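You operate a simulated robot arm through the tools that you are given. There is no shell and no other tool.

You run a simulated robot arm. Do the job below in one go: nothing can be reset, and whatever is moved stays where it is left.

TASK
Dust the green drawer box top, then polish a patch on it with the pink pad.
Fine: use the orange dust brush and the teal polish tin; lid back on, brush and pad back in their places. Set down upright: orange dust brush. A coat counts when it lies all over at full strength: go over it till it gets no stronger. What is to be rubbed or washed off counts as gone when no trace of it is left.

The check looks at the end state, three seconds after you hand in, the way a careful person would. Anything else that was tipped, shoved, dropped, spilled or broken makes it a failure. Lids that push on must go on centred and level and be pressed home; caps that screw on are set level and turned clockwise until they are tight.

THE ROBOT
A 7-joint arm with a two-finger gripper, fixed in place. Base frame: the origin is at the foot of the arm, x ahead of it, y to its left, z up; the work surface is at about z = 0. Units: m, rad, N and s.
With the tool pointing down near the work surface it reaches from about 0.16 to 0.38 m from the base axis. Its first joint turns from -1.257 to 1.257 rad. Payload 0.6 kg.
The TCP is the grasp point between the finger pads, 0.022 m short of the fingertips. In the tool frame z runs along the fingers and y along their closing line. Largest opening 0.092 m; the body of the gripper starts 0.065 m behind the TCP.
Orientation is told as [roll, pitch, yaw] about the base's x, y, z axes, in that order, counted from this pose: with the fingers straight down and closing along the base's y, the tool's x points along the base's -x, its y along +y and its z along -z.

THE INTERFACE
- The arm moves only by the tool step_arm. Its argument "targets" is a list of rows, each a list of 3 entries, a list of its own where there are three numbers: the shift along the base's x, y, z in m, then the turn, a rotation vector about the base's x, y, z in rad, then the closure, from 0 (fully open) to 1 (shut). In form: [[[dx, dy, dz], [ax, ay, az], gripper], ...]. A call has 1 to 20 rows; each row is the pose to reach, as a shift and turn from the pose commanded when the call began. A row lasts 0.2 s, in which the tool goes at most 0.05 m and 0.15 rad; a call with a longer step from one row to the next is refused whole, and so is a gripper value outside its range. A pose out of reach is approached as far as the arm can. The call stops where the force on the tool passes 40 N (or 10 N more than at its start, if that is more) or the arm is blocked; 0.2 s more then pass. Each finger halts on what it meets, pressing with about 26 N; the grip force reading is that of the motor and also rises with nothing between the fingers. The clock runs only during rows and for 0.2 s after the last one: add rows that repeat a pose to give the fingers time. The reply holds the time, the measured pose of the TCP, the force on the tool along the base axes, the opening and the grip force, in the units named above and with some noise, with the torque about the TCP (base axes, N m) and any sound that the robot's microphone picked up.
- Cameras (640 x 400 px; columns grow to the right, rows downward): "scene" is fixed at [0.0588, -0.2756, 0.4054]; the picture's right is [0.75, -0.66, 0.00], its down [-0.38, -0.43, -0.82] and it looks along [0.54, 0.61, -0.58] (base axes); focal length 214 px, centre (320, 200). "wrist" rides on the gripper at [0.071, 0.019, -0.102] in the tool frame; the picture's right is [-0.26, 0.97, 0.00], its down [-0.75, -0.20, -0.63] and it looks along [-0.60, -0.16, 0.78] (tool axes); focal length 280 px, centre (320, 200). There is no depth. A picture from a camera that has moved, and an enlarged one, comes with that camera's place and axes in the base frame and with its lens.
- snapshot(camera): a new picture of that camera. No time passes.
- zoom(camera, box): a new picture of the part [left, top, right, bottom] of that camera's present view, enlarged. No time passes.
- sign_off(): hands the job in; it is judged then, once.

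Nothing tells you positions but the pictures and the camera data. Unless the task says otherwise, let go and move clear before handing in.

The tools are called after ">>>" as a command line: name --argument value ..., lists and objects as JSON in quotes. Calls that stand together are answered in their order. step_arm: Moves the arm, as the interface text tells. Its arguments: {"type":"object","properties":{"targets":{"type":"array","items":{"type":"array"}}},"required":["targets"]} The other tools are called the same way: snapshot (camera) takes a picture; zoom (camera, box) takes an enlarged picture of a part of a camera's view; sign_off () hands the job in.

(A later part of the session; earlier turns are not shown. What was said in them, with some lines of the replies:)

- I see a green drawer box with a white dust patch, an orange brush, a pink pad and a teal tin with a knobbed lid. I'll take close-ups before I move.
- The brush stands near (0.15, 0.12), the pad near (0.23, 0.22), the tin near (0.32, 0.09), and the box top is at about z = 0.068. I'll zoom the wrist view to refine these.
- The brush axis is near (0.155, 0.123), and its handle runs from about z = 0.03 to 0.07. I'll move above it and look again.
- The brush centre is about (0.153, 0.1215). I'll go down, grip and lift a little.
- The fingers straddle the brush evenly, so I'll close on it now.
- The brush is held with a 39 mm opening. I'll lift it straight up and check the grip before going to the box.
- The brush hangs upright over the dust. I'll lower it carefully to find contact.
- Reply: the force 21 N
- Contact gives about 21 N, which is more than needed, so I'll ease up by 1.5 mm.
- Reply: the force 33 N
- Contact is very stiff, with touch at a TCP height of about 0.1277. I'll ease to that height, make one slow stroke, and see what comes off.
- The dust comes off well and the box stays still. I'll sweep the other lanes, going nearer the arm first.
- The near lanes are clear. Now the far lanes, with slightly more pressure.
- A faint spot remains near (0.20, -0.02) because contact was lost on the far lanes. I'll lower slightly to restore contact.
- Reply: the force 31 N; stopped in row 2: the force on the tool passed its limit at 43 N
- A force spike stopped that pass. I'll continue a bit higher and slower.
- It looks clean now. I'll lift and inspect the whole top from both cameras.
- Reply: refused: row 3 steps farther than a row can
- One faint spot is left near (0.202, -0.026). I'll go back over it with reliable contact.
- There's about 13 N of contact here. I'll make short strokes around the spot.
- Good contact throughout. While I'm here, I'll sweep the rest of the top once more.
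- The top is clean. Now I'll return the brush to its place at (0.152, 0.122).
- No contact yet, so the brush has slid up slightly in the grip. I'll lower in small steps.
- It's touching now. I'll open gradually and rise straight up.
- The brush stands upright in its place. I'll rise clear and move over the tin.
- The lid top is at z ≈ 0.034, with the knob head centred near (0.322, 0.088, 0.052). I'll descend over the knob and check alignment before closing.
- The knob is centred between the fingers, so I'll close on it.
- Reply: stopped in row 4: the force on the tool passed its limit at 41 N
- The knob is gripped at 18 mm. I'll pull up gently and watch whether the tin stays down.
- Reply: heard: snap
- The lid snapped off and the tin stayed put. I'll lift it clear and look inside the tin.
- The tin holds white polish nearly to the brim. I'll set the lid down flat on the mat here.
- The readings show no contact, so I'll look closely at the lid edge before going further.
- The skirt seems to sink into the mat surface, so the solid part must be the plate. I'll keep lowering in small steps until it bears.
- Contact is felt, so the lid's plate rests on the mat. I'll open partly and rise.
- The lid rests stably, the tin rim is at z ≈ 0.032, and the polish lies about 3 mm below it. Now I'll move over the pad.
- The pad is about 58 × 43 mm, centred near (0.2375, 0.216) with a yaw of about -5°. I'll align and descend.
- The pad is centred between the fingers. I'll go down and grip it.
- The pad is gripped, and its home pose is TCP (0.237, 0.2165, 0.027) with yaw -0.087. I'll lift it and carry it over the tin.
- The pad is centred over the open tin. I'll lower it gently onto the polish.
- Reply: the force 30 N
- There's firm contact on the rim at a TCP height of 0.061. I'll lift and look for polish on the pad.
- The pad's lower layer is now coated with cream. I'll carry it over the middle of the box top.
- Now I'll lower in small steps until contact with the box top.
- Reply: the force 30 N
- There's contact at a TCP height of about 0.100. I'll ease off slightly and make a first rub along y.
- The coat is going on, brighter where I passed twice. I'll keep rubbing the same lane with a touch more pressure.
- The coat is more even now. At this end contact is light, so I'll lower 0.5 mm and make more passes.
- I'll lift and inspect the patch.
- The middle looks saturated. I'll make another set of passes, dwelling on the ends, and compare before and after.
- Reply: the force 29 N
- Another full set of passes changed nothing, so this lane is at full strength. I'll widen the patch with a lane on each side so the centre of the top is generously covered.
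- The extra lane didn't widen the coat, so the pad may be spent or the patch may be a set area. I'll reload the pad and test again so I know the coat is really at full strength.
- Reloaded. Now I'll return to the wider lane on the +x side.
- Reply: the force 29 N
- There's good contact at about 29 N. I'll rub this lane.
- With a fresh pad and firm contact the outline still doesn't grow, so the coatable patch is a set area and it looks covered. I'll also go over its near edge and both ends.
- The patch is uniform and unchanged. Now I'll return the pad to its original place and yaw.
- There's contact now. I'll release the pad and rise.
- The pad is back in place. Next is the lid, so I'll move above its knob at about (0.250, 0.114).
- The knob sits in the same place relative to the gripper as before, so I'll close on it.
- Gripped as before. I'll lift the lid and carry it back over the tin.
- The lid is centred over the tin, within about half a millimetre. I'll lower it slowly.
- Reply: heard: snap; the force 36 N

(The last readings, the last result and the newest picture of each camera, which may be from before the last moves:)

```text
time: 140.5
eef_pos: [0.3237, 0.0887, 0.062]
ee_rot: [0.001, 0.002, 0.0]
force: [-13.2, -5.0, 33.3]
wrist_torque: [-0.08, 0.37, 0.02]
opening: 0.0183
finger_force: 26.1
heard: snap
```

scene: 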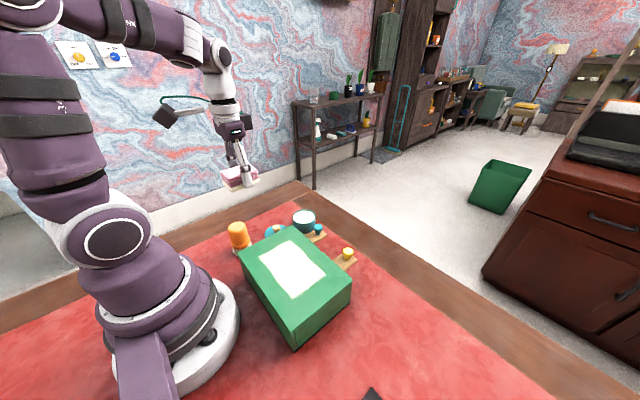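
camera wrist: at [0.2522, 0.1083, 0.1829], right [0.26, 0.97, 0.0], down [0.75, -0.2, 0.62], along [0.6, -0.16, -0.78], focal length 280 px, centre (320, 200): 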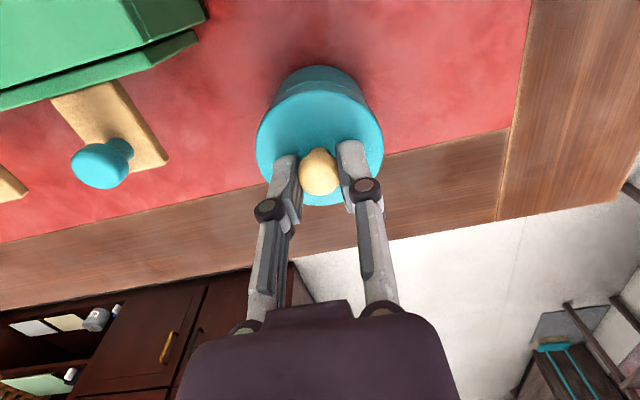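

The lid snapped on. I'll check that it sits level and centred.

>>> step_arm --targets '[[[-0.0006, 0, 0.0], [0, 0, 0], 1], [[-0.0006, 0, 0.0], [0, 0, 0], 1]]'

>>> zoom --camera "scene" --box '[282, 196, 332, 240]'

>>> zoom --camera "wrist" --box '[230, 60, 410, 220]'

```text
time: 141.1
eef_pos: [0.3233, 0.0888, 0.0618]
ee_rot: [-0.001, -0.002, 0.0]
force: [-0.8, -3.7, 33.1]
wrist_torque: [-0.11, 0.08, 0.06]
opening: 0.0181
finger_force: 26.1
```

```text
9.09 times, centred on (307, 218) of scene
camera zoom: at [0.0587, -0.2756, 0.4054], right [0.75, -0.66, 0.0], down [-0.38, -0.43, -0.82], along [0.54, 0.61, -0.58], focal length 1950 px, centre (438, 36)
```

zoom: 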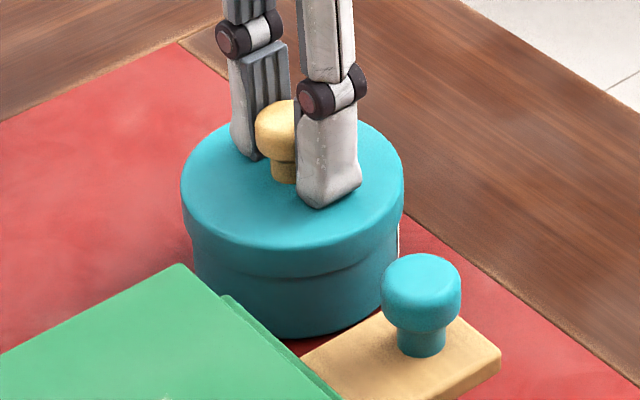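

```text
2.50 times, centred on (320, 140) of wrist
camera zoom: at [0.2526, 0.1081, 0.1627], right [0.26, 0.96, 0.0], down [0.75, -0.2, 0.63], along [0.6, -0.16, -0.78], focal length 701 px, centre (320, 350)
```

zoom: 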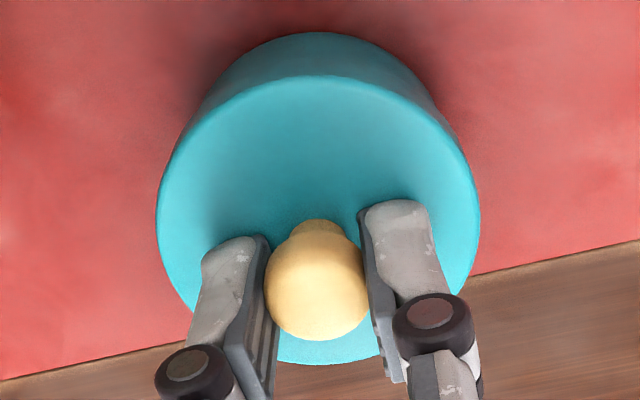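

The lid edges match the starting picture exactly. I'll ease the pressure, open, and rise.

>>> step_arm --targets '[[[0, 0, 0.0003], [0, 0, 0], 1], [[0, 0, 0.0003], [0, 0, 0], 0.7], [[0, 0, 0.0003], [0, 0, 0], 0.45], [[0, 0, 0.0003], [0, 0, 0], 0.4], [[0, 0, 0.0003], [0, 0, 0], 0.4], [[0, 0, 0.025], [0, 0, 0], 0.4], [[0, 0, 0.06], [0, 0, 0], 0.4], [[-0.01, 0, 0.1], [0, 0, 0], 0.3], [[-0.03, 0, 0.14], [0, 0, 0], 0.2], [[-0.07, 0.0, 0.17], [0, 0, 0], 0], [[-0.11, 0.0, 0.19], [0, 0, 0], 0], [[-0.135, -0.01, 0.22], [0, 0, 0], 0], [[-0.135, -0.01, 0.25], [0, 0, 0], 0]]'

>>> zoom --camera "scene" --box '[210, 180, 370, 280]'

>>> snapshot --camera "wrist"

>>> snapshot --camera "scene"

>>> zoom --camera "scene" --box '[282, 196, 332, 240]'

```text
time: 143.9
eef_pos: [0.1868, 0.0788, 0.3122]
ee_rot: [0.002, 0.005, 0.0]
force: [0.3, 0.5, 0.0]
wrist_torque: [0.02, 0.0, -0.01]
opening: 0.0917
finger_force: 0.0
```

```text
4.00 times, centred on (290, 230) of scene
camera zoom: at [0.0588, -0.2756, 0.4054], right [0.75, -0.66, 0.0], down [-0.38, -0.43, -0.82], along [0.54, 0.61, -0.58], focal length 858 px, centre (440, 80)
```

zoom: 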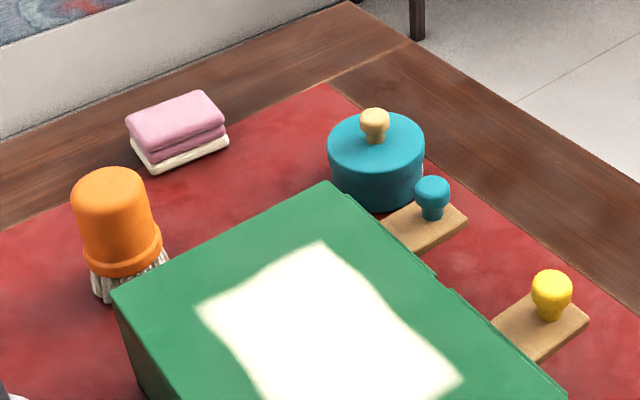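

```text
taken
camera wrist: at [0.1161, 0.0975, 0.4128], right [0.26, 0.96, 0.0], down [0.75, -0.2, 0.62], along [0.6, -0.16, -0.78], focal length 280 px, centre (320, 200)
```

wrist: 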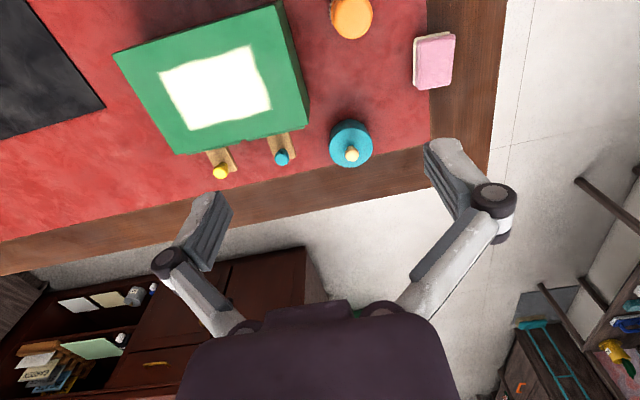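

```text
taken
```

scene: 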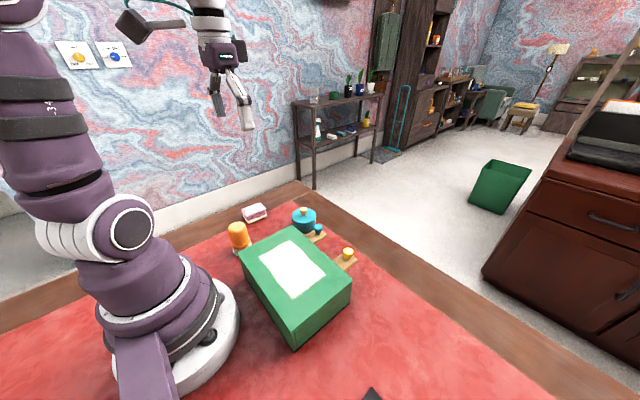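

```text
9.09 times, centred on (307, 218) of scene
camera zoom: at [0.0588, -0.2756, 0.4054], right [0.75, -0.66, 0.0], down [-0.38, -0.43, -0.82], along [0.54, 0.61, -0.58], focal length 1950 px, centre (438, 36)
```

zoom: 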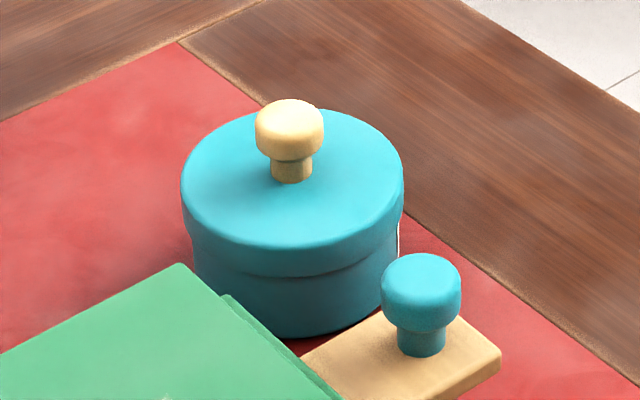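

The top is dusted, the patch is evenly coated and the lid is pressed home. The brush stands upright and the pad is back, each within a few millimetres of where it started. The box and its drawers haven't moved, the arm is clear, and I'm handing in.

>>> sign_off

```text
The job is handed in.
```

I've handed the job in: the green box top is dusted and a patch in the middle of it is polished. The result hasn't come back to me, so this is based on my last pictures.

- **Dusting:** no dust showed in close-ups of the whole top after two rounds of brushing.
- **Polish:** the patch is about 7 by 11 cm. Further passes, including with a reloaded pad, made it no stronger or larger. Its edges look slightly soft, as they did throughout.
- **Tin:** the lid snapped on, and its outline in the pictures matches the start, so it looks level and centred.
- **Brush and pad:** both are within a few millimetres of where they started, and the brush is upright. The pad's bottom layer still has polish on it.
- **Everything else:** the box, its drawers and the tin look unmoved, and I saw no spills. While the lid was off, its rim sank into the mat in the pictures, but it came away cleanly.
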